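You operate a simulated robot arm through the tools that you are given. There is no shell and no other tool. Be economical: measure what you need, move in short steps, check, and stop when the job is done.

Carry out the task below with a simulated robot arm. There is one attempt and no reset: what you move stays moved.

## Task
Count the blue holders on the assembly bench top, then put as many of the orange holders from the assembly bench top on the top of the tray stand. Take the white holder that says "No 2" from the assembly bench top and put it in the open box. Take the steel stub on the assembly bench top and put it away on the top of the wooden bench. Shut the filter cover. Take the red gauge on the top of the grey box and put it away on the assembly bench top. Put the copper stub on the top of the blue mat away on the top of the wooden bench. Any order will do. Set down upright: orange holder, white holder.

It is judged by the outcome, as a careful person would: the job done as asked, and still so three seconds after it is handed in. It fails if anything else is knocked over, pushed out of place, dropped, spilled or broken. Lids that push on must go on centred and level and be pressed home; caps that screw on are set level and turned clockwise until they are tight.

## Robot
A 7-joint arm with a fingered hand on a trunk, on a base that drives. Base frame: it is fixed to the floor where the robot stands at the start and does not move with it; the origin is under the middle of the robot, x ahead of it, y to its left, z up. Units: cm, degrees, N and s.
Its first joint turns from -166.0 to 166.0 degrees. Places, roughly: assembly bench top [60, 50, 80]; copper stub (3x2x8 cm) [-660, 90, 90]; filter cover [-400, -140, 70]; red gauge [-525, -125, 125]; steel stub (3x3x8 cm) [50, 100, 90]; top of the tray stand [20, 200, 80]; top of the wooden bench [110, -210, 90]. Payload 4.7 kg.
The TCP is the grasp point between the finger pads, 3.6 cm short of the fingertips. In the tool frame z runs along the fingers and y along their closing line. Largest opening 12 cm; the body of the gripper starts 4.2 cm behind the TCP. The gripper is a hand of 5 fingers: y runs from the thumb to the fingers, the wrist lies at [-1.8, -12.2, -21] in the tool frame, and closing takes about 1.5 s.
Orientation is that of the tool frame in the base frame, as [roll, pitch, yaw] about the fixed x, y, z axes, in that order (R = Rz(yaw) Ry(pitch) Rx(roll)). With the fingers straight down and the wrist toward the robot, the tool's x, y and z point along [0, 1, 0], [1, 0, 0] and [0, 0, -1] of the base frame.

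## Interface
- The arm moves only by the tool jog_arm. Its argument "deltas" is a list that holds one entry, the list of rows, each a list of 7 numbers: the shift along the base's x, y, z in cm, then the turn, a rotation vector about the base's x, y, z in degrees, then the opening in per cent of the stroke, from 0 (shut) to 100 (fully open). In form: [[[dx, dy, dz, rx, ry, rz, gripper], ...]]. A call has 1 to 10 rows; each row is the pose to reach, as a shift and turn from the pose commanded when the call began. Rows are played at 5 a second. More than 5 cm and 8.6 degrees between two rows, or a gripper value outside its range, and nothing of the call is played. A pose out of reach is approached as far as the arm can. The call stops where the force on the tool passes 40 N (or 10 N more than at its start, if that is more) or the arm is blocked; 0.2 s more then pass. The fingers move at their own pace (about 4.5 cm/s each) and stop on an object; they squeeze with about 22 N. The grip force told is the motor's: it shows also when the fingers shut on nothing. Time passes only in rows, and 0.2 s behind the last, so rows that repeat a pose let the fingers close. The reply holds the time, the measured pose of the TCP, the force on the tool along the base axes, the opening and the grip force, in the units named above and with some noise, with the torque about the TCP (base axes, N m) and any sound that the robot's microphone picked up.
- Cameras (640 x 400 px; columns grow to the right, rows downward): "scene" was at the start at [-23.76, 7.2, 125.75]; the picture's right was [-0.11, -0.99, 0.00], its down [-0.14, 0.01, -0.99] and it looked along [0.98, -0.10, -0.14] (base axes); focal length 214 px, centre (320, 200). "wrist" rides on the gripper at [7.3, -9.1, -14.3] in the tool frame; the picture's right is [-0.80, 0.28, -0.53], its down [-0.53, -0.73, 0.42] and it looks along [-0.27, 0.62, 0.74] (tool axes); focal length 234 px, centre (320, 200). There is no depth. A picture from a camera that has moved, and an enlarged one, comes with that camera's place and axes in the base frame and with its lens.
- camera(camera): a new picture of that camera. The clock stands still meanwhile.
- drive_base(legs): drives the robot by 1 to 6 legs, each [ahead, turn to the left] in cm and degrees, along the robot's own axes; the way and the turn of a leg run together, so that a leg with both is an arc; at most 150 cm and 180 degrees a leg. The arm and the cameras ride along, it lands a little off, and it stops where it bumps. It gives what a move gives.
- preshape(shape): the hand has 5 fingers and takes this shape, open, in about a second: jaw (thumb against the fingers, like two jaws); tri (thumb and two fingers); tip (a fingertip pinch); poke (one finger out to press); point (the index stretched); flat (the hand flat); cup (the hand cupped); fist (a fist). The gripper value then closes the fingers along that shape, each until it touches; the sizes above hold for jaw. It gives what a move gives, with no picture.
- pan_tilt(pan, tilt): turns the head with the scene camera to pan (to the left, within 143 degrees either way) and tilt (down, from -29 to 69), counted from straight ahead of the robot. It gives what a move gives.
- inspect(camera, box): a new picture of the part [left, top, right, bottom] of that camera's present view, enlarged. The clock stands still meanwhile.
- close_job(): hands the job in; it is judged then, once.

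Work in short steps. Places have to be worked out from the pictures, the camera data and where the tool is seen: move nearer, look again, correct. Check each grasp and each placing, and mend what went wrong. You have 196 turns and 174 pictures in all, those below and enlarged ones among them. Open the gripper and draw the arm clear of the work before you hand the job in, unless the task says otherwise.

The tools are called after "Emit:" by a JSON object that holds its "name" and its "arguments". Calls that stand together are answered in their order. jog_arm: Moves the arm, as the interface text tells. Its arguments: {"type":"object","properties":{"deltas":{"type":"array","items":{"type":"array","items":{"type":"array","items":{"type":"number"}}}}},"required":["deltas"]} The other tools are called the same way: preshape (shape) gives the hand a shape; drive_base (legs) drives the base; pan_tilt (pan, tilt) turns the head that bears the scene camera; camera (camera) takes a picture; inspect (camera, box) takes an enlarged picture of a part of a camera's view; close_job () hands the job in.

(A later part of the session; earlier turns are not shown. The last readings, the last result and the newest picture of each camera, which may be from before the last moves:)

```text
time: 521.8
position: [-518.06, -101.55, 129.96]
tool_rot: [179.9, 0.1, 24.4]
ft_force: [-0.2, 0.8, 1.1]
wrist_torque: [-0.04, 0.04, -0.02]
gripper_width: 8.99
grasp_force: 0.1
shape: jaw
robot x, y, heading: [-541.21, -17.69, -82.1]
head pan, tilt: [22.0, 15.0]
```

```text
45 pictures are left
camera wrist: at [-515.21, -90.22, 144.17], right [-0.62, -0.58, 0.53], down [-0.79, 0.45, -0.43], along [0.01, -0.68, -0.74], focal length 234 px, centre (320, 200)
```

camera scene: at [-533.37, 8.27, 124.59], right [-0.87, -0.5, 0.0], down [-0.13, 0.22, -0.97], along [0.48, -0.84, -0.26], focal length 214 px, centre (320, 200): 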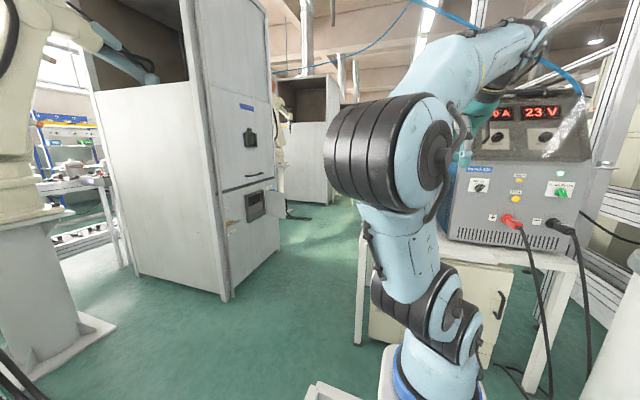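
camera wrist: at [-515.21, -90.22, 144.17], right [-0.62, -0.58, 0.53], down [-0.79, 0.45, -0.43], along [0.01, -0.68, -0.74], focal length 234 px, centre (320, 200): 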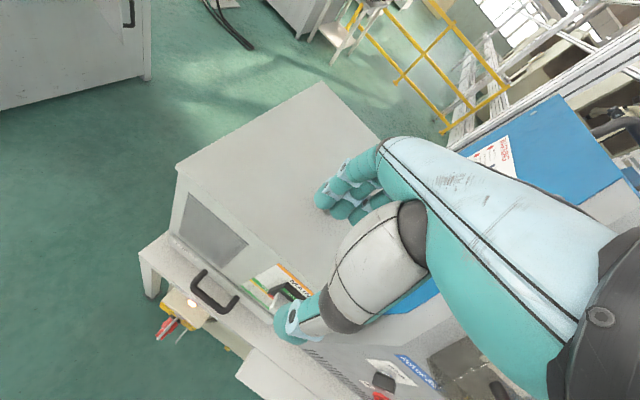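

The gauge is hidden behind the fingers. I'll shift the hand in -x and up slightly to uncover it.

Emit:
{"name": "jog_arm", "arguments": {"deltas": [[[-4, 0, 1, 0, 0, 0, 75], [-8, 0, 2, 0, 0, 0, 75], [-11, -2, 2, 0, 0, 0, 75]]]}}

Emit:
{"name": "camera", "arguments": {"camera": "wrist"}}

```text
time: 522.6
position: [-528.99, -103.65, 131.99]
tool_rot: [179.9, 0.1, 24.4]
ft_force: [0.0, 1.1, 0.4]
wrist_torque: [-0.05, 0.03, 0.01]
gripper_width: 9.0
grasp_force: 0.0
shape: jaw
robot x, y, heading: [-541.24, -17.53, -82.0]
head pan, tilt: [22.0, 15.0]
```

```text
44 pictures are left
camera wrist: at [-526.24, -92.35, 146.16], right [-0.62, -0.59, 0.53], down [-0.79, 0.45, -0.42], along [0.01, -0.68, -0.74], focal length 234 px, centre (320, 200)
```

wrist: 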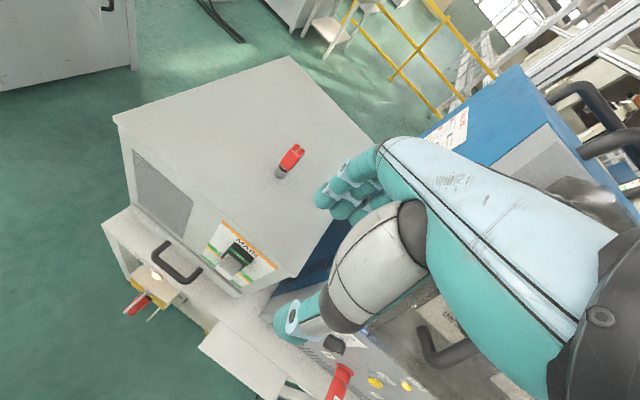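

The gauge now triangulates to (-517.5, -119.2), z 113 to 120.5. I'll move over it and come partway down.

Emit:
{"name": "jog_arm", "arguments": {"deltas": [[[2.9, -3.9, 0, 0, 0, 0, 75], [5.8, -7.8, 0, 0, 0, 0, 65], [8.7, -11.7, 0, 0, 0, 0, 60], [11.5, -15.5, 0, 0, 0, 0, 60], [11.5, -15.5, -4, 0, 0, 0, 60], [11.5, -15.5, -6, 0, 0, 0, 60]]]}}

Emit:
{"name": "camera", "arguments": {"camera": "wrist"}}

```text
time: 524.0
position: [-517.51, -119.19, 125.9]
tool_rot: [179.9, 0.1, 24.2]
ft_force: [-0.6, 0.2, 0.4]
wrist_torque: [-0.02, 0.03, 0.0]
gripper_width: 7.2
grasp_force: 0.0
shape: jaw
out of reach, approached as far as the arm can: row 3, 4, 5
robot x, y, heading: [-541.52, -17.74, -82.0]
head pan, tilt: [22.0, 15.0]
```

```text
43 pictures are left
camera wrist: at [-514.79, -107.88, 140.14], right [-0.62, -0.59, 0.53], down [-0.79, 0.45, -0.42], along [0.01, -0.68, -0.74], focal length 234 px, centre (320, 200)
```

wrist: 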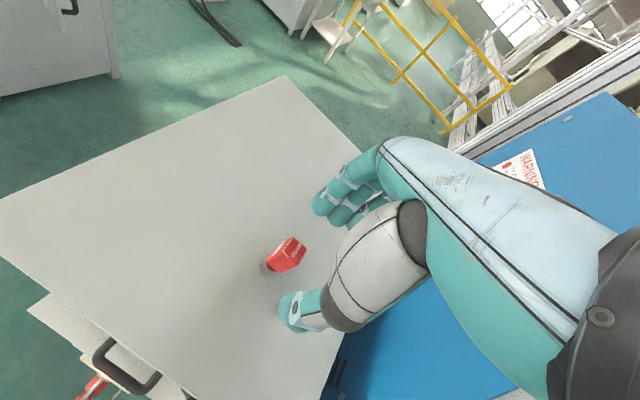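

The pose is at the edge of reach, so I'll pull the hand back 15 cm and drive the base forward 15 cm; the gauge centre refines to (-516.9, -119).

Emit:
{"name": "jog_arm", "arguments": {"deltas": [[[-0.7, 4.9, 0.5, 0, 0, 0, 60], [-1.4, 9.8, 1, 0, 0, 0, 60], [-2.1, 14.7, 1.5, 0, 0, 0, 60]]]}}

Emit:
{"name": "drive_base", "arguments": {"legs": [[15, 0]]}}

Emit:
{"name": "camera", "arguments": {"camera": "wrist"}}

```text
time: 524.8
position: [-519.78, -104.29, 127.2]
tool_rot: [-179.9, -0.1, 24.3]
ft_force: [0.7, -1.4, -1.0]
wrist_torque: [0.03, 0.0, -0.03]
gripper_width: 7.21
grasp_force: 0.0
shape: jaw
robot x, y, heading: [-541.41, -17.5, -82.0]
head pan, tilt: [22.0, 15.0]
```

```text
time: 526.2
position: [-517.73, -119.34, 127.31]
tool_rot: [-180.0, 0.1, 24.3]
ft_force: [0.3, -0.5, 0.1]
wrist_torque: [0.02, -0.01, -0.01]
gripper_width: 7.22
grasp_force: 0.2
shape: jaw
robot x, y, heading: [-539.13, -32.8, -81.8]
head pan, tilt: [22.0, 15.0]
```

```text
42 pictures are left
camera wrist: at [-514.8, -108.0, 141.64], right [-0.62, -0.59, 0.53], down [-0.79, 0.45, -0.42], along [0.01, -0.68, -0.74], focal length 234 px, centre (320, 200)
```

wrist: 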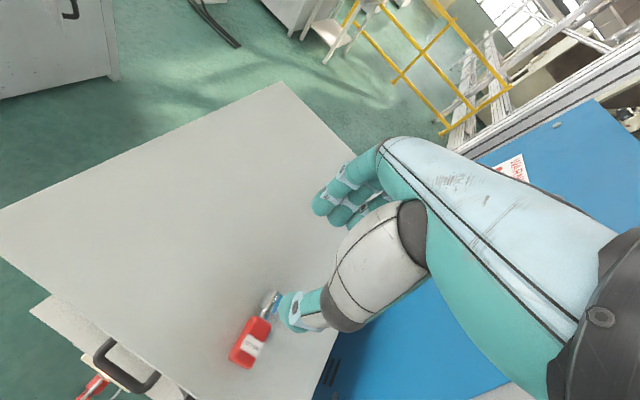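

The gauge has been tipped over by the thumb as I pulled back; it lies on the box top around (-520.8, -115), axis about -72°. I'll raise the hand and rotate it to grip across the gauge.

Emit:
{"name": "jog_arm", "arguments": {"deltas": [[[0, 2, 4, 0, 0, 0, 60], [0, 4, 7, 0, 0, -8, 60], [0, 4, 7, 0, 0, -16, 60], [0, 4, 7, 0, 0, -24, 60], [0, 4, 7, 0, 0, -32, 60], [0, 4, 7, 0, 0, -40, 60], [0, 4, 7, 0, 0, -48, 60], [0, 4, 7, 0, 0, -56, 60], [0, 4, 7, 0, 0, -64, 60]]]}}

Emit:
{"name": "jog_arm", "arguments": {"deltas": [[[0, 0, 0, 0, 0, -8, 60], [0, 0, 0, 0, 0, -16, 60], [0, 0, 0, 0, 0, -24, 60], [0, 0, 0, 0, 0, -33, 60]]]}}

Emit:
{"name": "camera", "arguments": {"camera": "wrist"}}

```text
time: 528.2
position: [-517.55, -115.31, 134.35]
tool_rot: [180.0, 0.1, -39.8]
ft_force: [0.0, 0.8, -0.6]
wrist_torque: [-0.02, -0.02, -0.01]
gripper_width: 7.23
grasp_force: 0.0
shape: jaw
robot x, y, heading: [-539.19, -32.32, -81.9]
head pan, tilt: [22.0, 15.0]
```

```text
refused: row 4 steps farther than a row can; nothing moved
```

```text
41 pictures are left
camera wrist: at [-506.22, -112.96, 148.65], right [-0.8, 0.3, 0.53], down [0.06, 0.9, -0.42], along [-0.6, -0.31, -0.74], focal length 234 px, centre (320, 200)
```

wrist: 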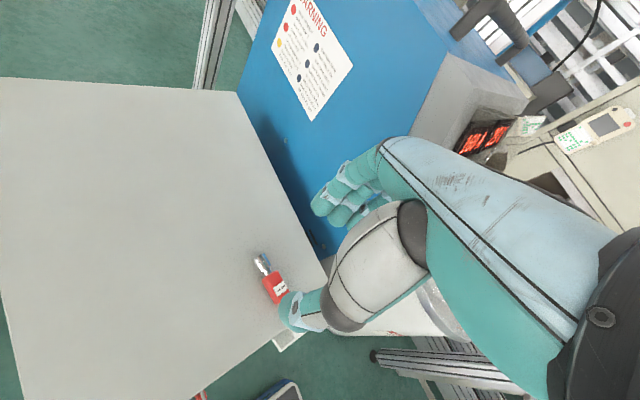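

The gauge's centre is at about (-520.3, -114.8), axis -76°. I'll finish rotating, centre the hand over it and descend partway.

Emit:
{"name": "jog_arm", "arguments": {"deltas": [[[-1, 0.2, 0, 0, 0, -8, 60], [-2, 0.4, 0, 0, 0, -16, 60], [-2.7, 0.6, 0, 0, 0, -24, 60], [-2.7, 0.6, 0, 0, 0, -32, 60], [-2.7, 0.6, -4, 0, 0, -36, 60], [-2.7, 0.6, -8, 0, 0, -36, 60]]]}}

Emit:
{"name": "camera", "arguments": {"camera": "wrist"}}

```text
time: 529.6
position: [-520.35, -114.69, 126.5]
tool_rot: [180.0, -0.1, -75.6]
ft_force: [0.3, 1.2, 1.4]
wrist_torque: [-0.06, -0.06, 0.01]
gripper_width: 7.21
grasp_force: 0.0
shape: jaw
out of reach, approached as far as the arm can: row 3, 4, 5
robot x, y, heading: [-539.48, -32.57, -82.0]
head pan, tilt: [22.0, 15.0]
```

```text
40 pictures are left
camera wrist: at [-509.75, -119.36, 140.76], right [-0.47, 0.71, 0.52], down [0.58, 0.7, -0.43], along [-0.67, 0.1, -0.74], focal length 234 px, centre (320, 200)
```

wrist: 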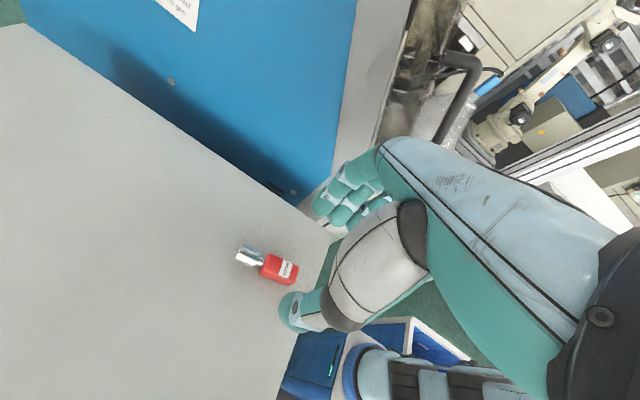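

Aligned across the gauge. I'll descend to z ~117 with care and close.

Emit:
{"name": "jog_arm", "arguments": {"deltas": [[[-0.6, -0.1, -4, 0, 0, 0, 55], [-0.6, -0.1, -7, 0, 0, 0, 50], [-0.6, -0.1, -8.5, 0, 0, 0, 50], [-0.6, -0.1, -9.2, 0, 0, 0, 50]]]}}

Emit:
{"name": "inspect", "arguments": {"camera": "wrist", "box": [200, 140, 400, 340]}}

```text
time: 530.6
position: [-520.88, -114.76, 117.14]
tool_rot: [-180.0, 0.0, -75.7]
ft_force: [0.0, 0.2, 0.3]
wrist_torque: [0.0, -0.03, 0.04]
gripper_width: 6.03
grasp_force: 0.0
shape: jaw
robot x, y, heading: [-539.61, -32.54, -81.9]
head pan, tilt: [22.0, 15.0]
```

```text
2.00 times, centred on (300, 240) of wrist
camera zoom: at [-510.27, -119.57, 131.42], right [-0.47, 0.71, 0.53], down [0.58, 0.7, -0.42], along [-0.67, 0.1, -0.74], focal length 468 px, centre (360, 120)
```

zoom: 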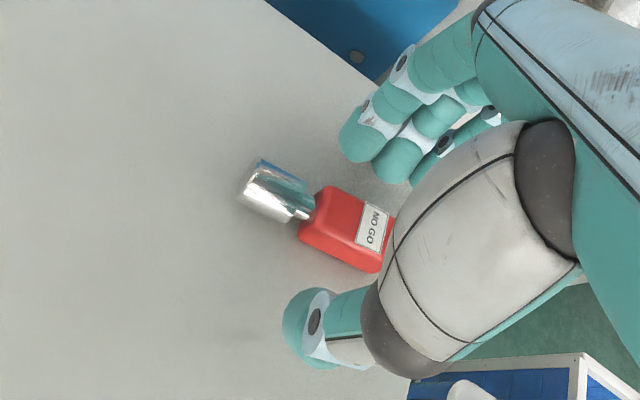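

The gauge seems a bit lower than assumed. I'll lower further in small guarded steps, shifting slightly in -x.

Emit:
{"name": "jog_arm", "arguments": {"deltas": [[[-0.3, 0, -0.6, 0, 0, 0, 50], [-0.6, 0, -1.2, 0, 0, 0, 50], [-0.8, 0, -1.8, 0, 0, 0, 50], [-0.8, 0, -2.2, 0, 0, 0, 50]]]}}

Emit:
{"name": "inspect", "arguments": {"camera": "wrist", "box": [200, 140, 400, 340]}}

```text
time: 531.6
position: [-521.8, -114.82, 115.13]
tool_rot: [180.0, -0.2, -75.7]
ft_force: [-0.3, -1.6, 11.3]
wrist_torque: [-0.14, 0.16, 0.08]
gripper_width: 6.05
grasp_force: 0.0
shape: jaw
robot x, y, heading: [-539.16, -32.46, -81.9]
head pan, tilt: [22.0, 15.0]
```

```text
2.00 times, centred on (300, 240) of wrist
camera zoom: at [-511.17, -119.54, 129.45], right [-0.47, 0.71, 0.52], down [0.58, 0.7, -0.43], along [-0.67, 0.1, -0.74], focal length 468 px, centre (360, 120)
```

zoom: 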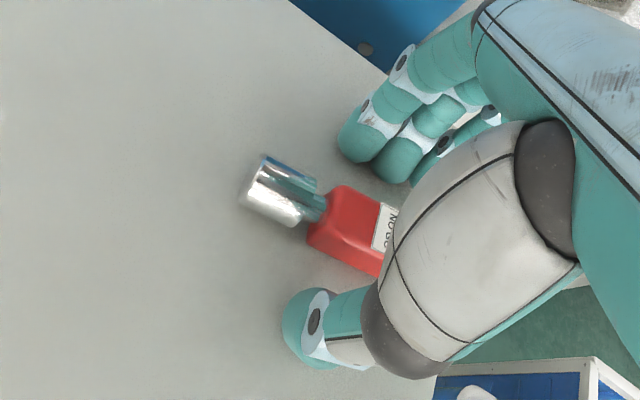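

The fingertips touch the box top (z ≈ 111.5). I'll raise 0.4 cm, close on the red part and check.

Emit:
{"name": "jog_arm", "arguments": {"deltas": [[[0, 0, 0.5, 0, 0, 0, 50], [0, 0, 0.5, 0, 0, 0, 20], [0, 0, 0.5, 0, 0, 0, 0], [0, 0, 0.5, 0, 0, 0, 0], [0, 0, 0.5, 0, 0, 0, 0], [0, 0, 0.5, 0, 0, 0, 0]]]}}

Emit:
{"name": "inspect", "arguments": {"camera": "wrist", "box": [200, 140, 400, 340]}}

```text
time: 533.0
position: [-521.69, -114.93, 115.48]
tool_rot: [179.9, 0.2, -75.7]
ft_force: [0.2, 0.3, -0.4]
wrist_torque: [0.03, 0.02, -0.02]
gripper_width: 1.88
grasp_force: 21.8
shape: jaw
robot x, y, heading: [-539.25, -32.64, -82.2]
head pan, tilt: [22.0, 15.0]
```

```text
2.00 times, centred on (300, 240) of wrist
camera zoom: at [-511.08, -119.63, 129.72], right [-0.47, 0.71, 0.53], down [0.58, 0.7, -0.42], along [-0.67, 0.11, -0.74], focal length 468 px, centre (360, 120)
```

zoom: 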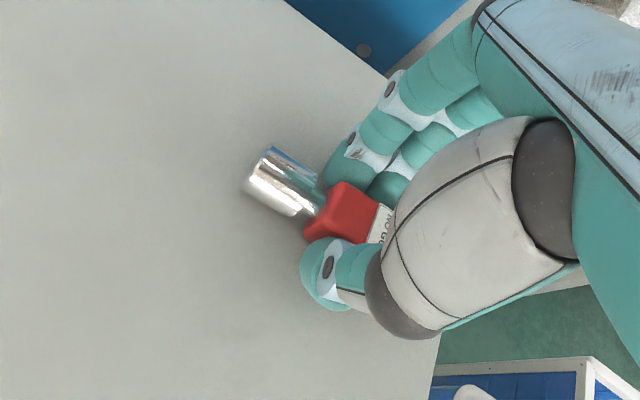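

The gauge is well gripped lying across. To have a free hand for the filter cover I'll leave it lying here for now and re-grasp at this known pose; so open and rise.

Emit:
{"name": "jog_arm", "arguments": {"deltas": [[[0, 0, -0.3, 0, 0, 0, 15], [0, 0, -0.3, 0, 0, 0, 35], [0, 0, -0.3, 0, 0, 0, 55], [0, 0, 0, 0, 0, 0, 60], [0, 0, 4, 0, 0, 0, 60], [0, 0, 8, 0, 0, 0, 60], [0, 2, 12, 0, 0, 0, 60], [0, 6, 14, 0, 0, 0, 60], [0, 10, 15, 0, 0, 0, 60]]]}}

Emit:
{"name": "camera", "arguments": {"camera": "wrist"}}

Emit:
{"name": "pan_tilt", "arguments": {"pan": 45, "tilt": 20}}

Emit:
{"name": "camera", "arguments": {"camera": "scene"}}

```text
time: 535.0
position: [-521.87, -104.68, 129.16]
tool_rot: [-180.0, 0.1, -75.7]
ft_force: [1.2, -1.2, -1.5]
wrist_torque: [0.04, 0.05, -0.03]
gripper_width: 7.14
grasp_force: 0.1
shape: jaw
out of reach, approached as far as the arm can: row 9
robot x, y, heading: [-539.89, -32.28, -81.9]
head pan, tilt: [22.0, 15.0]
```

```text
36 pictures are left
camera wrist: at [-511.18, -109.52, 143.39], right [-0.47, 0.71, 0.53], down [0.58, 0.7, -0.42], along [-0.67, 0.11, -0.74], focal length 234 px, centre (320, 200)
```

wrist: 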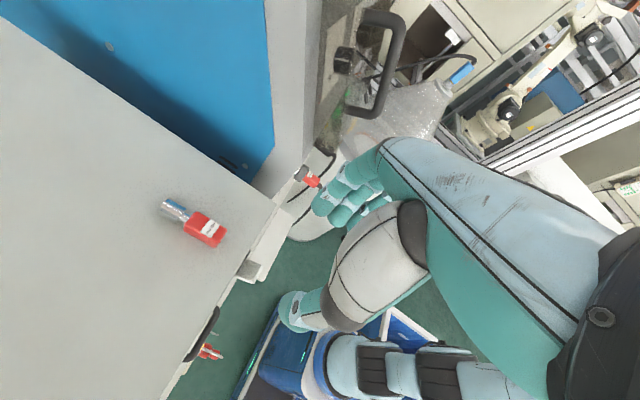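

```text
time: 535.9
position: [-521.94, -104.69, 129.26]
tool_rot: [-179.9, 0.0, -75.7]
ft_force: [-0.1, 0.0, 0.1]
wrist_torque: [0.0, 0.0, -0.01]
gripper_width: 7.14
grasp_force: 0.1
shape: jaw
robot x, y, heading: [-539.16, -32.47, -82.0]
head pan, tilt: [45.0, 20.0]
```

```text
35 pictures are left
camera scene: at [-528.51, -4.19, 123.78], right [-0.6, -0.8, 0.0], down [-0.27, 0.21, -0.94], along [0.75, -0.57, -0.34], focal length 214 px, centre (320, 200)
```

scene: 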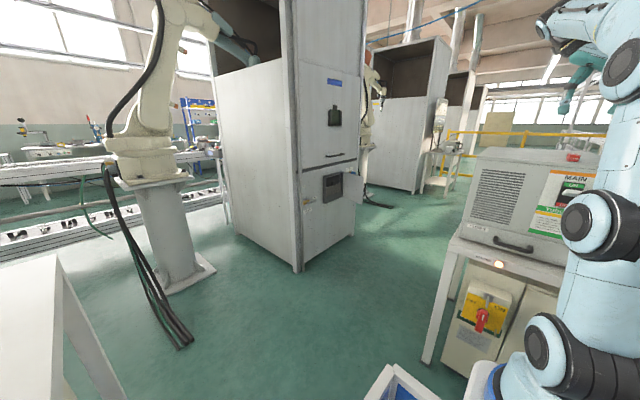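

The cover sits on the cabinet face near (-390, -130, 69). I'll zoom to see how it's hinged, and tuck the arm.

Emit:
{"name": "inspect", "arguments": {"camera": "scene", "box": [290, 140, 400, 230]}}

Emit:
{"name": "jog_arm", "arguments": {"deltas": [[[-1, 4.5, 0, 0, 0, 8, 60], [-2, 9, 0, 0, 0, 16, 60], [-3, 13.5, 0, 0, 0, 24, 60], [-4, 18, -1, 0, 0, 32, 60], [-5, 22.5, -2, 0, 0, 40, 60], [-6, 26, -3, 0, 0, 48, 60], [-7, 28, -4, 0, 0, 56, 60], [-7, 28, -4, 0, 0, 64, 60]]]}}

```text
4.44 times, centred on (345, 185) of scene
camera zoom: at [-528.51, -4.19, 123.78], right [-0.6, -0.8, 0.0], down [-0.27, 0.21, -0.94], along [0.75, -0.57, -0.34], focal length 953 px, centre (209, 267)
```

zoom: 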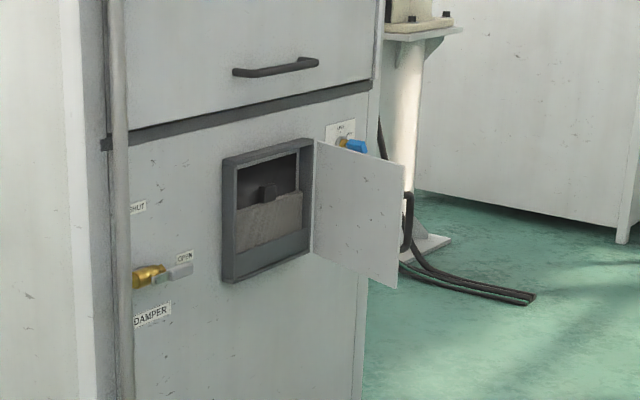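

```text
time: 537.6
position: [-528.99, -76.51, 125.36]
tool_rot: [-179.9, 0.1, -11.5]
ft_force: [0.2, -0.2, 0.8]
wrist_torque: [0.02, 0.03, 0.0]
gripper_width: 7.16
grasp_force: 0.1
shape: jaw
robot x, y, heading: [-539.1, -32.62, -82.0]
head pan, tilt: [45.0, 20.0]
```

The cover stands about perpendicular: hinge at (-386, -141), free edge at (-412.6, -139), z 56..81. I'll drive to about (-450, -68) facing it.

Emit:
{"name": "drive_base", "arguments": {"legs": [[0, 60], [94, 0], [0, -40]]}}

Emit:
{"name": "pan_tilt", "arguments": {"pan": 10, "tilt": 25}}

Emit:
{"name": "camera", "arguments": {"camera": "scene"}}

Emit:
{"name": "camera", "arguments": {"camera": "wrist"}}

```text
time: 547.1
position: [-426.79, -104.91, 125.25]
tool_rot: [180.0, 0.1, 8.6]
ft_force: [0.0, 0.8, -0.6]
wrist_torque: [0.02, 0.02, 0.0]
gripper_width: 7.15
grasp_force: 0.1
shape: jaw
robot x, y, heading: [-451.97, -67.06, -61.8]
head pan, tilt: [45.0, 20.0]
```

```text
time: 548.1
position: [-426.81, -104.94, 125.31]
tool_rot: [-180.0, 0.2, 8.6]
ft_force: [0.2, 0.0, 0.2]
wrist_torque: [0.0, 0.01, 0.01]
gripper_width: 7.16
grasp_force: 0.1
shape: jaw
robot x, y, heading: [-451.81, -67.16, -61.5]
head pan, tilt: [10.0, 25.0]
```

```text
33 pictures are left
camera scene: at [-454.7, -41.47, 122.97], right [-0.79, -0.62, 0.0], down [-0.26, 0.33, -0.91], along [0.56, -0.71, -0.42], focal length 214 px, centre (320, 200)
```

scene: 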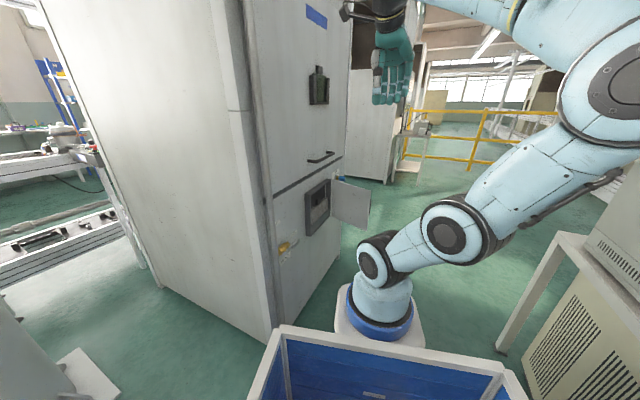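

```text
32 pictures are left
camera wrist: at [-421.06, -94.89, 139.5], right [-0.75, -0.4, 0.53], down [-0.64, 0.64, -0.42], along [-0.17, -0.65, -0.74], focal length 234 px, centre (320, 200)
```

wrist: 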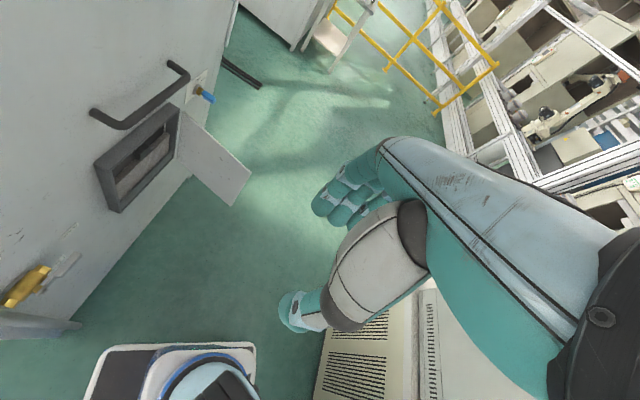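

Wrist view agrees: the cover runs from (-386, -138) to (-412, -137). I'll close the fingers into a paddle and bring the hand over to the cover's far (-y) side, staying above it.

Emit:
{"name": "jog_arm", "arguments": {"deltas": [[[1.7, -4.4, -1.2, 0, 0, 0, 20], [3.4, -8.8, -2.4, 0, 0, 0, 0], [5.1, -13.2, -3.6, 0, 0, 0, 0], [6.8, -17.6, -4.8, 0, 0, 0, 0], [8.5, -22, -6, 0, 0, 0, 0], [10.2, -26.4, -7.2, 0, 0, 0, 0], [11.9, -30.8, -8.4, 0, 0, 0, 0], [13.6, -35.2, -9.6, 0, 0, 0, 0], [15.3, -39.6, -10.8, 0, 0, 0, 0], [17, -44, -12, 0, 0, 0, 0]]]}}

Emit:
{"name": "camera", "arguments": {"camera": "wrist"}}

```text
time: 550.3
position: [-409.93, -148.96, 113.31]
tool_rot: [179.9, -0.1, 8.6]
ft_force: [-0.1, 0.5, 2.2]
wrist_torque: [-0.06, 0.0, 0.04]
gripper_width: 0.0
grasp_force: 22.1
shape: jaw
robot x, y, heading: [-451.85, -66.99, -61.7]
head pan, tilt: [10.0, 25.0]
```

```text
31 pictures are left
camera wrist: at [-404.2, -138.83, 127.47], right [-0.75, -0.4, 0.53], down [-0.64, 0.64, -0.43], along [-0.17, -0.66, -0.74], focal length 234 px, centre (320, 200)
```

wrist: 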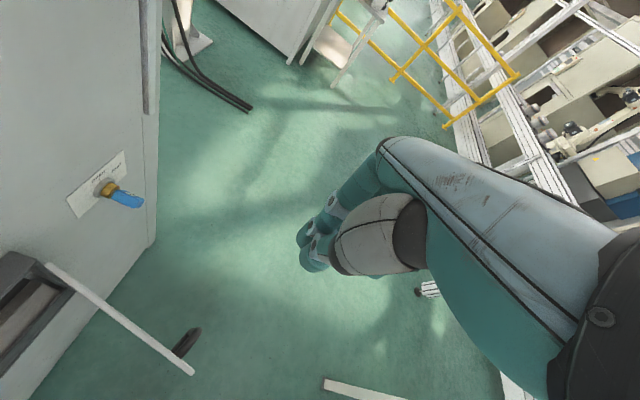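

The cover's knob is on this outer side. I'll lower the closed hand to z 79 just south of it.

Emit:
{"name": "jog_arm", "arguments": {"deltas": [[[0.5, -1, -4.7, 0, 0, 0, 0], [1, -2, -9.4, 0, 0, 0, 0], [1.5, -2.5, -14.1, 0, 0, 0, 0], [2, -2.5, -18.8, 0, 0, 0, 0], [2, -2.5, -23.5, 0, 0, 0, 0], [2, -2.5, -28.2, 0, 0, 0, 0], [2, -2.5, -32, 0, 0, 0, 0], [2, -2.5, -35, 0, 0, 0, 0]]]}}

Emit:
{"name": "camera", "arguments": {"camera": "wrist"}}

```text
time: 552.1
position: [-407.83, -151.53, 78.32]
tool_rot: [180.0, 0.0, 8.6]
ft_force: [-0.8, -0.2, 1.2]
wrist_torque: [0.02, 0.03, 0.03]
gripper_width: 0.03
grasp_force: 22.4
shape: jaw
robot x, y, heading: [-452.18, -67.37, -61.7]
head pan, tilt: [10.0, 25.0]
```

```text
30 pictures are left
camera wrist: at [-402.02, -141.36, 92.54], right [-0.75, -0.4, 0.53], down [-0.64, 0.64, -0.42], along [-0.17, -0.65, -0.74], focal length 234 px, centre (320, 200)
```

wrist: 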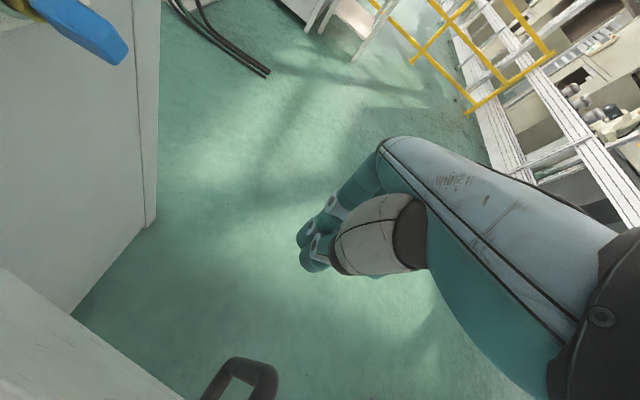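

The hand is behind the cover. I'll push along the arc toward closing (to about 60 degrees).

Emit:
{"name": "jog_arm", "arguments": {"deltas": [[[0, 4.2, 0, 0, 0, 0, 0], [0.3, 8.5, 0, 0, 0, 0, 0], [0.2, 12, 0, 0, 0, 0, 0], [0.1, 15.5, 0, 0, 0, 0, 0], [1.2, 19, 0, 0, 0, 0, 0], [2.4, 22.3, 0, 0, 0, 0, 0], [4.6, 25.2, 0, 0, 0, 0, 0], [6.8, 27.8, 0, 0, 0, 0, 0]]]}}

Emit:
{"name": "camera", "arguments": {"camera": "scene"}}

Emit:
{"name": "camera", "arguments": {"camera": "wrist"}}

```text
time: 553.9
position: [-401.06, -123.66, 78.22]
tool_rot: [-179.9, 0.1, 8.6]
ft_force: [-0.3, -0.4, -0.2]
wrist_torque: [0.03, 0.0, 0.0]
gripper_width: 0.0
grasp_force: 21.1
shape: jaw
robot x, y, heading: [-451.91, -66.86, -61.9]
head pan, tilt: [10.0, 25.0]
```

```text
29 pictures are left
camera scene: at [-454.7, -41.48, 122.97], right [-0.79, -0.62, 0.0], down [-0.26, 0.33, -0.91], along [0.56, -0.71, -0.42], focal length 214 px, centre (320, 200)
```

scene: 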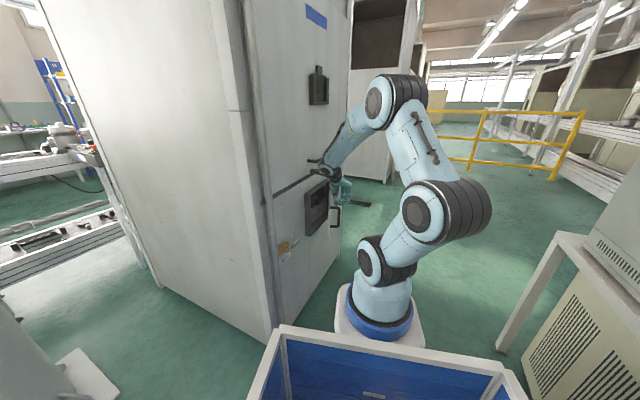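

```text
28 pictures are left
camera wrist: at [-395.2, -113.57, 92.45], right [-0.75, -0.4, 0.53], down [-0.64, 0.65, -0.42], along [-0.17, -0.65, -0.74], focal length 234 px, centre (320, 200)
```

wrist: 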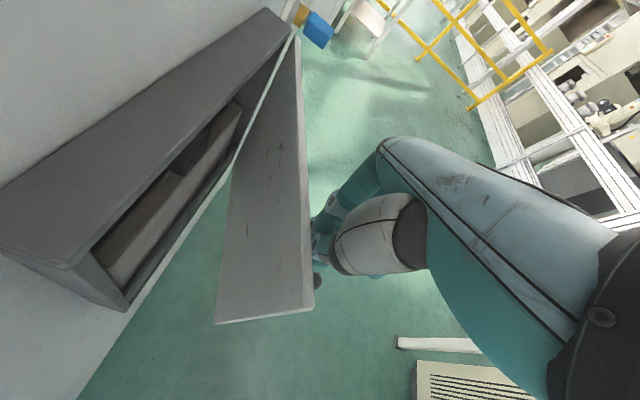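

The cover is at about 57 degrees now. The door handle above would hinder the hand, so I'll back off, tilt the fingers toward the cabinet, and push from the front.

Emit:
{"name": "jog_arm", "arguments": {"deltas": [[[-3, 0, 0, 0, 0, 0, 0], [-7, 0, 0, 0, 0, 0, 0], [-11, 0, 0, 0, 0, 0, 0], [-15, 1, 0, 0, 0, 0, 0], [-18, 2, 0, 0, -8, 0, 0], [-18, 2, -1, 0, -16, 0, 0], [-18, 2, -2, 0, -24, 0, 0], [-18, 2, -3, 0, -32, 0, 0], [-18, 2, -4, 0, -40, 0, 0], [-18, 2, -5, 0, -48, 0, 0]]]}}

Emit:
{"name": "camera", "arguments": {"camera": "wrist"}}

```text
time: 556.1
position: [-418.94, -121.62, 73.29]
tool_rot: [170.6, -47.3, 12.5]
ft_force: [0.0, -0.3, -0.7]
wrist_torque: [-0.01, -0.01, -0.01]
gripper_width: 0.01
grasp_force: 22.7
shape: jaw
robot x, y, heading: [-451.87, -67.1, -61.9]
head pan, tilt: [10.0, 25.0]
```

```text
27 pictures are left
camera wrist: at [-425.87, -111.54, 87.09], right [-0.89, -0.4, -0.21], down [-0.11, 0.64, -0.76], along [0.43, -0.65, -0.62], focal length 234 px, centre (320, 200)
```

wrist: 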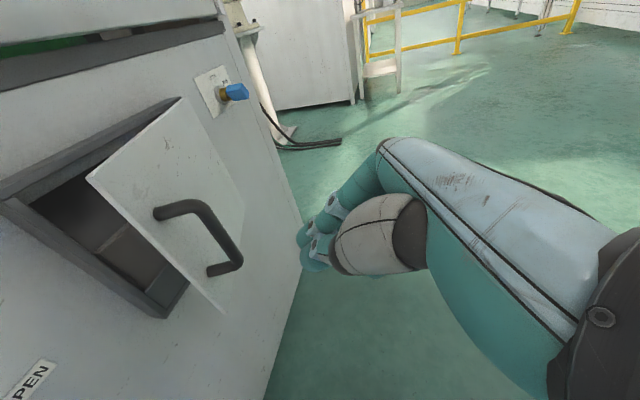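

I'll push toward +x on the cover near its handle with the fingertips, following the arc until it meets the frame.

Emit:
{"name": "jog_arm", "arguments": {"deltas": [[[4.5, 0.3, -1, 0, 0, 0, 0], [9, 0.6, -2, 0, 0, 0, 0], [12.5, 1, -2, 0, 0, 0, 0], [15, 1.8, -2, 0, 0, 0, 0], [17, 2.5, -2, 0, 0, 0, 0], [19, 3.3, -2, 0, 0, 0, 0], [20.5, 4, -2, 0, 0, 0, 0], [22, 4.4, -2, 0, 0, 0, 0]]]}}

Emit:
{"name": "camera", "arguments": {"camera": "wrist"}}

Emit:
{"name": "inspect", "arguments": {"camera": "scene", "box": [240, 150, 400, 260]}}

```text
time: 557.3
position: [-403.2, -118.73, 70.86]
tool_rot: [171.4, -46.7, 12.4]
ft_force: [-13.5, 17.0, 4.6]
wrist_torque: [-0.05, 0.02, 0.11]
gripper_width: 0.0
grasp_force: 22.1
shape: jaw
robot x, y, heading: [-451.44, -67.06, -61.8]
head pan, tilt: [10.0, 25.0]
stopped in row 5: the force on the tool passed its limit (the readings are from after the stop); the commanded pose is now the measured one
```

```text
26 pictures are left
camera wrist: at [-409.8, -108.84, 84.8], right [-0.89, -0.4, -0.2], down [-0.12, 0.65, -0.75], along [0.43, -0.65, -0.63], focal length 234 px, centre (320, 200)
```

wrist: 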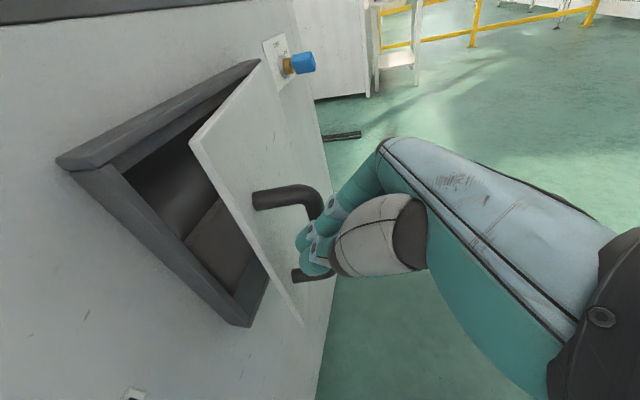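

```text
3.64 times, centred on (320, 205) of scene
camera zoom: at [-454.78, -41.37, 122.95], right [-0.79, -0.62, 0.0], down [-0.26, 0.33, -0.91], along [0.56, -0.71, -0.42], focal length 780 px, centre (320, 182)
```

zoom: 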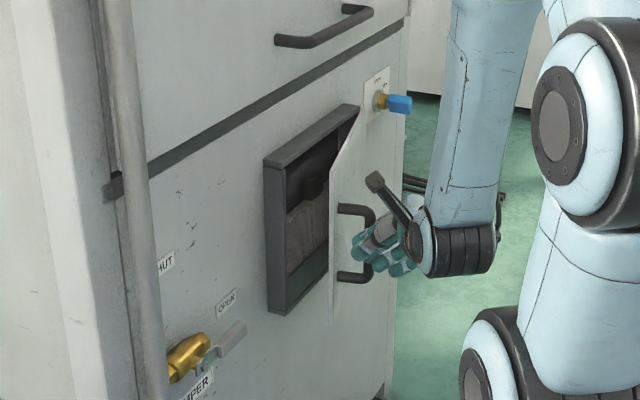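

The fingers caught the handle's side instead of the panel. I'll retreat, rise 8 cm to the free panel area above the handle, and push again.

Emit:
{"name": "jog_arm", "arguments": {"deltas": [[[-3, 0, 0, 0, 0, 0, 0], [-7, 0, 0, 0, 0, 0, 0], [-7, 0, 4.5, 0, 0, 0, 0], [-7, 0, 8.5, 0, 0, 0, 0], [-3, -0.5, 8.5, 0, 0, 0, 0], [0, -0.5, 8.5, 0, 0, 0, 0], [2, 0, 8.5, 0, 0, 0, 0], [4, 0.8, 8.5, 0, 0, 0, 0], [6, 1.5, 8.5, 0, 0, 0, 0]]]}}

Emit:
{"name": "camera", "arguments": {"camera": "wrist"}}

```text
time: 559.3
position: [-396.96, -117.45, 79.56]
tool_rot: [171.2, -46.9, 12.4]
ft_force: [0.2, -0.3, -0.3]
wrist_torque: [0.03, 0.05, -0.01]
gripper_width: 0.02
grasp_force: 22.0
shape: jaw
robot x, y, heading: [-452.13, -67.54, -61.7]
head pan, tilt: [10.0, 25.0]
```

```text
24 pictures are left
camera wrist: at [-403.7, -107.49, 93.39], right [-0.89, -0.4, -0.2], down [-0.12, 0.65, -0.75], along [0.43, -0.65, -0.63], focal length 234 px, centre (320, 200)
```

wrist: 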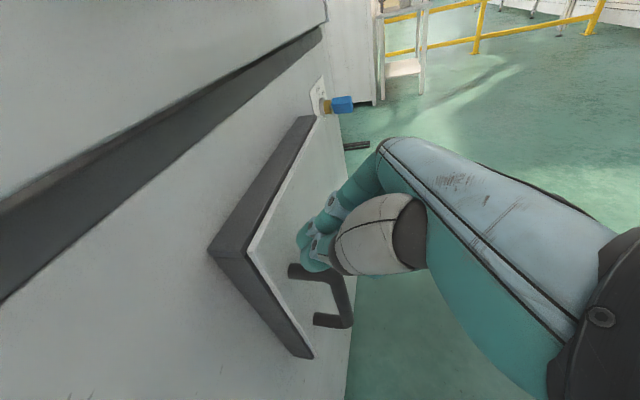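

It's almost shut. I'll press on a little to bring it home.

Emit:
{"name": "jog_arm", "arguments": {"deltas": [[[0.8, 0.1, 0, 0, 0, 0, 0], [1.6, 0.2, 0, 0, 0, 0, 0], [2.4, 0.3, 0, 0, 0, 0, 0], [3.2, 0.4, 0, 0, 0, 0, 0], [4, 0.5, 0, 0, 0, 0, 0]]]}}

Emit:
{"name": "inspect", "arguments": {"camera": "wrist", "box": [180, 80, 380, 380]}}

```text
time: 560.1
position: [-395.06, -117.45, 79.4]
tool_rot: [171.3, -46.8, 11.8]
ft_force: [-17.3, 1.3, 5.6]
wrist_torque: [0.03, 0.15, -0.08]
gripper_width: 0.0
grasp_force: 22.1
shape: jaw
robot x, y, heading: [-451.85, -67.26, -62.1]
head pan, tilt: [10.0, 25.0]
stopped in row 4: the force on the tool passed its limit (the readings are from after the stop); the commanded pose is now the measured one
```

```text
1.33 times, centred on (280, 230) of wrist
camera zoom: at [-401.71, -107.47, 93.3], right [-0.9, -0.39, -0.2], down [-0.11, 0.65, -0.75], along [0.42, -0.65, -0.63], focal length 312 px, centre (373, 160)
```

zoom: 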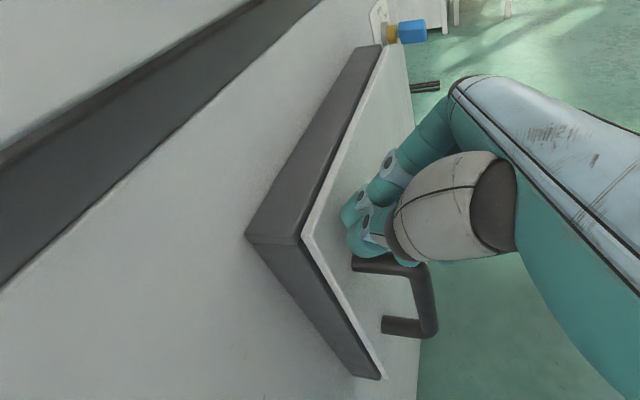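

It's pressed home against the frame. I'll withdraw the hand and check that it stays shut.

Emit:
{"name": "jog_arm", "arguments": {"deltas": [[[-4, 0, 0, 0, 0, 0, 0], [-8, 0, 1, 0, 0, 0, 0], [-12, 1, 3, 0, 0, 0, 0], [-16, 2, 5, 0, 8, 0, 0], [-20, 3, 7, 0, 16, 0, 0], [-23, 5, 10, 0, 24, 0, 0], [-25, 8, 13, 0, 32, 0, 0], [-27, 11, 16, 0, 40, 0, 30], [-28, 14, 20, 0, 48, 0, 60]]]}}

Emit:
{"name": "inspect", "arguments": {"camera": "scene", "box": [240, 150, 400, 260]}}

```text
refused: row 9 steps farther than a row can; nothing moved
```

```text
3.64 times, centred on (320, 205) of scene
camera zoom: at [-454.7, -41.4, 122.96], right [-0.79, -0.62, 0.0], down [-0.26, 0.33, -0.91], along [0.56, -0.71, -0.42], focal length 780 px, centre (320, 182)
```

zoom: 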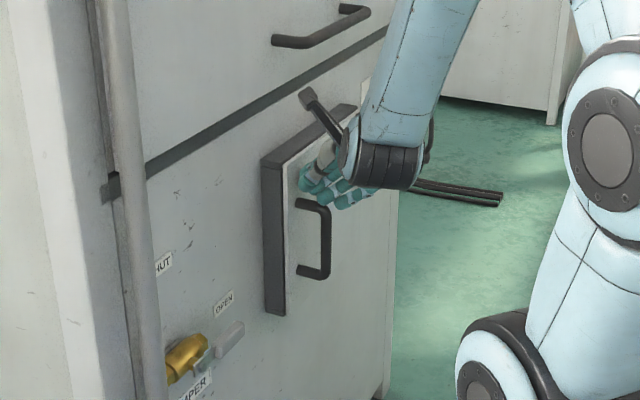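

The cover is flush. I'll withdraw with smaller steps.

Emit:
{"name": "jog_arm", "arguments": {"deltas": [[[-4, 0, 0, 0, 0, 0, 0], [-8, 0, 1, 0, 0, 0, 0], [-12, 1, 3, 0, 0, 0, 0], [-16, 2, 5, 0, 8, 0, 0], [-19, 3, 8, 0, 16, 0, 0], [-22, 4.5, 11, 0, 24, 0, 0], [-24, 7, 14, 0, 32, 0, 0], [-26, 9.5, 17, 0, 40, 0, 30], [-27, 12, 20.5, 0, 48, 0, 60]]]}}

Emit:
{"name": "inspect", "arguments": {"camera": "scene", "box": [240, 150, 400, 260]}}

```text
time: 562.1
position: [-421.91, -105.6, 100.03]
tool_rot: [179.5, 0.8, 8.3]
ft_force: [1.0, 2.7, -2.9]
wrist_torque: [-0.15, 0.0, -0.05]
gripper_width: 2.88
grasp_force: 0.1
shape: jaw
out of reach, approached as far as the arm can: row 5, 6
robot x, y, heading: [-451.96, -67.47, -62.2]
head pan, tilt: [10.0, 25.0]
```

```text
3.64 times, centred on (320, 205) of scene
camera zoom: at [-454.66, -41.41, 122.96], right [-0.79, -0.62, 0.0], down [-0.26, 0.33, -0.91], along [0.56, -0.71, -0.42], focal length 780 px, centre (320, 182)
```

zoom: 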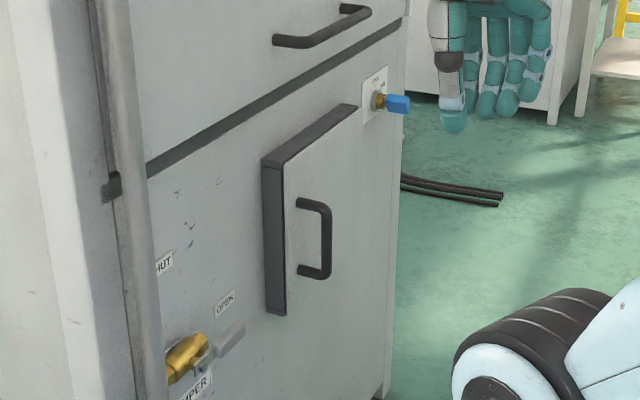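

The filter cover is shut. I'll raise the hand and drive back to the gauge spot the way I came.

Emit:
{"name": "jog_arm", "arguments": {"deltas": [[[0, 0, 4.5, 0, 0, 0, 60], [0, 0, 9, 0, 0, 0, 60], [-0.5, 0.5, 13.5, 0, 0, 0, 60], [-1, 1, 18, 0, 0, 0, 60], [-1.5, 2, 22.5, 0, 0, 0, 60], [-2, 3, 26, 0, 0, 0, 60]]]}}

Emit:
{"name": "drive_base", "arguments": {"legs": [[0, 40], [-94, 0], [0, -60]]}}

Emit:
{"name": "camera", "arguments": {"camera": "wrist"}}

```text
time: 563.5
position: [-423.86, -102.53, 125.91]
tool_rot: [-179.8, 0.5, 8.1]
ft_force: [0.5, 0.4, -0.3]
wrist_torque: [0.04, -0.02, 0.03]
gripper_width: 7.14
grasp_force: 0.1
shape: jaw
robot x, y, heading: [-451.99, -67.22, -62.0]
head pan, tilt: [10.0, 25.0]
```

```text
time: 573.0
position: [-524.91, -74.63, 125.89]
tool_rot: [-179.9, 0.4, -11.3]
ft_force: [0.1, -0.3, 0.5]
wrist_torque: [0.0, -0.05, 0.0]
gripper_width: 7.15
grasp_force: 0.0
shape: jaw
robot x, y, heading: [-539.75, -31.76, -81.5]
head pan, tilt: [10.0, 25.0]
```

```text
20 pictures are left
camera wrist: at [-516.0, -67.21, 140.14], right [-0.84, -0.12, 0.53], down [-0.38, 0.82, -0.42], along [-0.39, -0.55, -0.74], focal length 234 px, centre (320, 200)
```

wrist: 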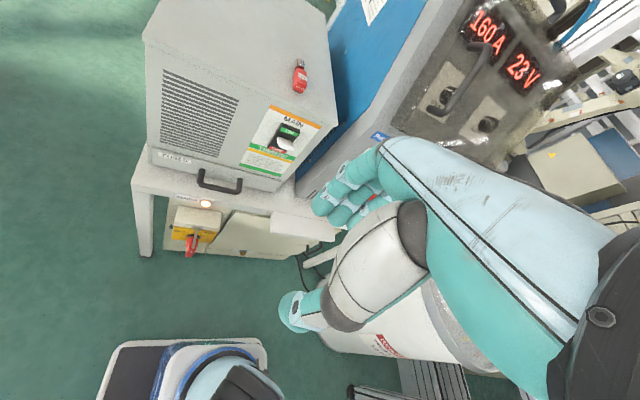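

The gauge lies where I left it. I'll return to the rotated pre-grasp pose.

Emit:
{"name": "jog_arm", "arguments": {"deltas": [[[0.4, -3.7, 0.5, 0, 0, -8, 60], [0.8, -7.4, 1, 0, 0, -16, 60], [1.2, -11.1, 1.5, 0, 0, -24, 60], [1.6, -14.8, 2, 0, 0, -32, 60], [2, -18.5, 2.5, 0, 0, -40, 60], [2.4, -22.2, 3, 0, 0, -48, 60], [2.8, -26, 3, 0, 0, -56, 60], [3.1, -30, 3, 0, 0, -64.4, 60]]]}}

Emit:
{"name": "jog_arm", "arguments": {"deltas": [[[0, -4, -2, 0, 0, 0, 60], [0, -8, -3, 0, 0, 0, 60], [0, -10, -5, 0, 0, 0, 55]]]}}

Emit:
{"name": "camera", "arguments": {"camera": "wrist"}}

```text
time: 574.8
position: [-521.94, -104.79, 129.01]
tool_rot: [-179.8, 0.3, -75.9]
ft_force: [-0.1, 0.8, 1.3]
wrist_torque: [-0.08, -0.07, 0.06]
gripper_width: 7.2
grasp_force: 0.1
shape: jaw
robot x, y, heading: [-539.48, -31.84, -81.6]
head pan, tilt: [10.0, 25.0]
```

```text
time: 575.6
position: [-521.95, -114.6, 124.13]
tool_rot: [-179.9, 0.3, -75.7]
ft_force: [-0.3, 0.2, 0.6]
wrist_torque: [-0.04, 0.0, 0.0]
gripper_width: 6.64
grasp_force: 0.1
shape: jaw
robot x, y, heading: [-539.66, -31.85, -81.4]
head pan, tilt: [10.0, 25.0]
```

```text
19 pictures are left
camera wrist: at [-511.31, -119.56, 138.2], right [-0.47, 0.71, 0.53], down [0.58, 0.7, -0.42], along [-0.67, 0.11, -0.74], focal length 234 px, centre (320, 200)
```

wrist: 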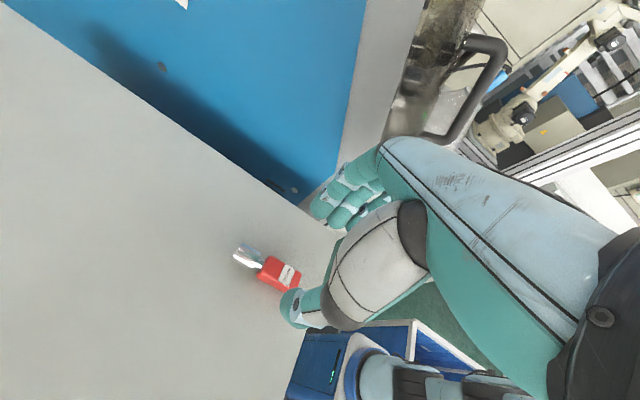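

Aligned with the gauge again. I'll descend to z 115.5, close, and lift.

Emit:
{"name": "jog_arm", "arguments": {"deltas": [[[0, 0, -3, 0, 0, 0, 50], [0, 0, -6, 0, 0, 0, 50], [0, 0, -8.6, 0, 0, 0, 50], [0, 0, -8.6, 0, 0, 0, 20], [0, 0, -8.6, 0, 0, 0, 0], [0, 0, -8.6, 0, 0, 0, 0], [0, 0, -8.6, 0, 0, 0, 0], [0, 0, -8.6, 0, 0, 0, 0]]]}}

Emit:
{"name": "jog_arm", "arguments": {"deltas": [[[0, 0, 4, 0, 0, 0, 0], [0, 0, 8, 0, 0, 0, 0], [0, 3, 11, 0, 0, 0, 0], [0, 7, 12, 0, 0, 0, 0], [-0.5, 11, 12, 0, 0, 5, 0], [-1, 15, 11, 0, 0, 12, 0], [-1.5, 19, 10, 0, 0, 20, 0], [-2, 23, 10, 0, 0, 28, 0], [-2.5, 27, 10, 0, 0, 36, 0], [-3, 31, 10, 0, 0, 44, 0]]]}}

Emit:
{"name": "camera", "arguments": {"camera": "wrist"}}

```text
time: 577.4
position: [-521.95, -114.72, 115.31]
tool_rot: [-179.9, 0.5, -75.7]
ft_force: [-0.1, -0.9, -0.6]
wrist_torque: [-0.02, -0.02, -0.04]
gripper_width: 1.89
grasp_force: 22.0
shape: jaw
robot x, y, heading: [-539.76, -31.83, -81.5]
head pan, tilt: [10.0, 25.0]
```

```text
time: 579.6
position: [-524.79, -83.62, 125.29]
tool_rot: [-179.9, 0.6, -31.6]
ft_force: [1.0, -1.2, -2.5]
wrist_torque: [0.04, 0.02, 0.0]
gripper_width: 1.88
grasp_force: 22.1
shape: jaw
robot x, y, heading: [-539.37, -32.37, -81.6]
head pan, tilt: [10.0, 25.0]
```

```text
18 pictures are left
camera wrist: at [-513.77, -79.84, 139.39], right [-0.83, 0.18, 0.53], down [-0.07, 0.91, -0.42], along [-0.56, -0.38, -0.74], focal length 234 px, centre (320, 200)
```

wrist: 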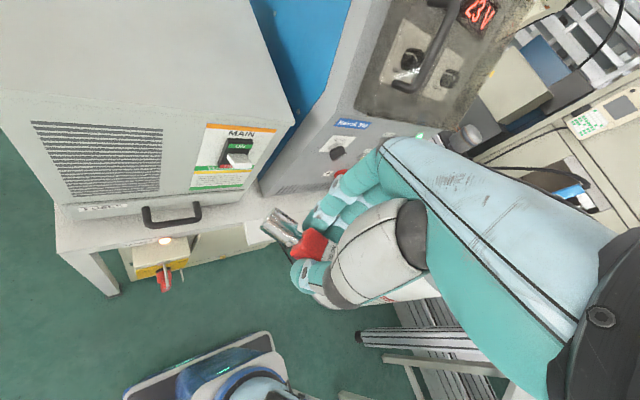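

The gauge is held. I'll tuck in a bit more and reverse back up the corridor along the same line.

Emit:
{"name": "jog_arm", "arguments": {"deltas": [[[-1, 4, 0, 0, 0, 8, 0], [-2, 7, 0, 0, 0, 16, 0]]]}}

Emit:
{"name": "drive_base", "arguments": {"legs": [[-150, 0], [-150, 0], [-150, 0]]}}

```text
time: 580.2
position: [-526.73, -76.64, 125.24]
tool_rot: [-179.8, 0.6, -15.6]
ft_force: [1.0, -0.5, -0.9]
wrist_torque: [0.03, 0.09, 0.01]
gripper_width: 1.9
grasp_force: 21.8
shape: jaw
robot x, y, heading: [-539.67, -31.84, -81.3]
head pan, tilt: [10.0, 25.0]
```

```text
time: 601.7
position: [-595.49, 368.08, 125.44]
tool_rot: [-179.9, 0.5, -15.9]
ft_force: [-1.2, 1.0, -1.5]
wrist_torque: [-0.01, 0.01, 0.02]
gripper_width: 1.86
grasp_force: 22.1
shape: jaw
robot x, y, heading: [-608.13, 412.47, -81.7]
head pan, tilt: [10.0, 25.0]
```

Emit:
{"name": "drive_base", "arguments": {"legs": [[0, 100.6], [150, 0], [58, 0], [0, -7.6], [150, 0], [75, 0]]}}

```text
time: 627.5
position: [-145.96, 529.74, 125.32]
tool_rot: [-179.9, 0.4, 74.8]
ft_force: [0.5, -0.7, -1.8]
wrist_torque: [0.01, 0.03, 0.01]
gripper_width: 1.88
grasp_force: 22.2
shape: jaw
robot x, y, heading: [-190.19, 515.98, 9.0]
head pan, tilt: [10.0, 25.0]
```

Emit:
{"name": "drive_base", "arguments": {"legs": [[0, -81.5], [150, 0], [150, 0], [0, 1.7], [150, 0], [94, 0]]}}

```text
time: 657.4
position: [-1.57, -44.25, 125.37]
tool_rot: [-179.9, 0.5, -5.0]
ft_force: [0.1, 0.2, -0.4]
wrist_torque: [-0.02, 0.01, 0.0]
gripper_width: 1.88
grasp_force: 21.8
shape: jaw
robot x, y, heading: [-22.17, -2.74, -70.4]
head pan, tilt: [10.0, 25.0]
```

Now I'll turn to face the bench and drive up to the starting pose.

Emit:
{"name": "drive_base", "arguments": {"legs": [[0, 70.4], [22, 0]]}}

Emit:
{"name": "camera", "arguments": {"camera": "wrist"}}

```text
time: 662.1
position: [45.52, 3.4, 125.36]
tool_rot: [-179.9, 0.4, 65.9]
ft_force: [-0.3, -0.8, -0.8]
wrist_torque: [-0.02, 0.02, -0.02]
gripper_width: 1.87
grasp_force: 22.4
shape: jaw
robot x, y, heading: [-0.71, -2.61, 0.2]
head pan, tilt: [10.0, 25.0]
```

```text
17 pictures are left
camera wrist: at [40.16, 13.82, 139.53], right [-0.07, -0.84, 0.53], down [-0.89, -0.19, -0.42], along [0.45, -0.5, -0.74], focal length 234 px, centre (320, 200)
```

wrist: 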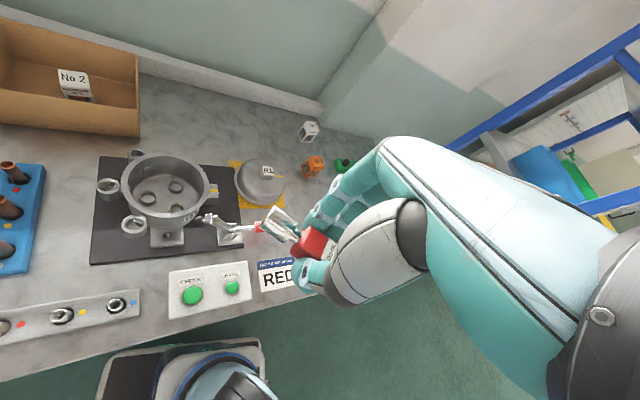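

There's a wide free patch at about (87, 8) on the bench. I'll carry the gauge there, high over the fixture.

Emit:
{"name": "jog_arm", "arguments": {"deltas": [[[4.5, 0.5, 0, 0, 0, 6, 0], [9, 1, 0, 0, 0, 12, 0], [13.5, 1.5, 0, 0, 0, 18, 0], [18, 2, 0, 0, 0, 24, 0], [22.5, 2.5, -1, 0, 0, 24, 0], [27, 3, -2, 0, 0, 24, 0], [31.5, 3.5, -3.5, 0, 0, 24, 0], [35.5, 4, -6, 0, 0, 24, 0], [39.5, 4.5, -8.5, 0, 0, 24, 0], [41.5, 4.6, -12.5, 0, 0, 24, 0]]]}}

Emit:
{"name": "camera", "arguments": {"camera": "wrist"}}

```text
time: 664.3
position: [80.9, 9.92, 117.4]
tool_rot: [178.8, 3.2, 87.9]
ft_force: [0.7, -0.3, -1.4]
wrist_torque: [0.0, 0.03, 0.03]
gripper_width: 1.86
grasp_force: 21.6
shape: jaw
out of reach, approached as far as the arm can: row 4, 5, 6, 7, 8, 9, 10
robot x, y, heading: [-0.54, -2.97, 0.4]
head pan, tilt: [10.0, 25.0]
```

```text
16 pictures are left
camera wrist: at [71.64, 18.26, 131.13], right [0.24, -0.78, 0.57], down [-0.74, -0.53, -0.41], along [0.62, -0.33, -0.71], focal length 234 px, centre (320, 200)
```

wrist: 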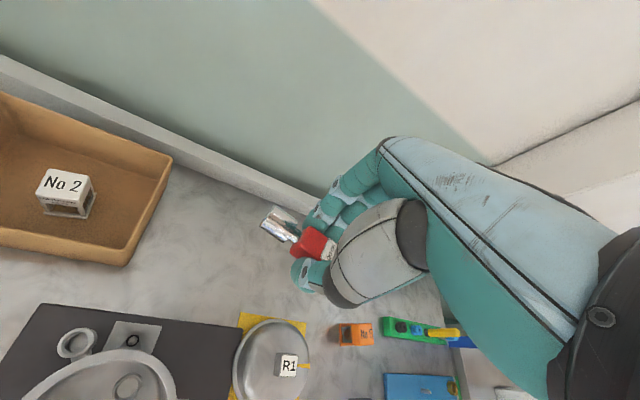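

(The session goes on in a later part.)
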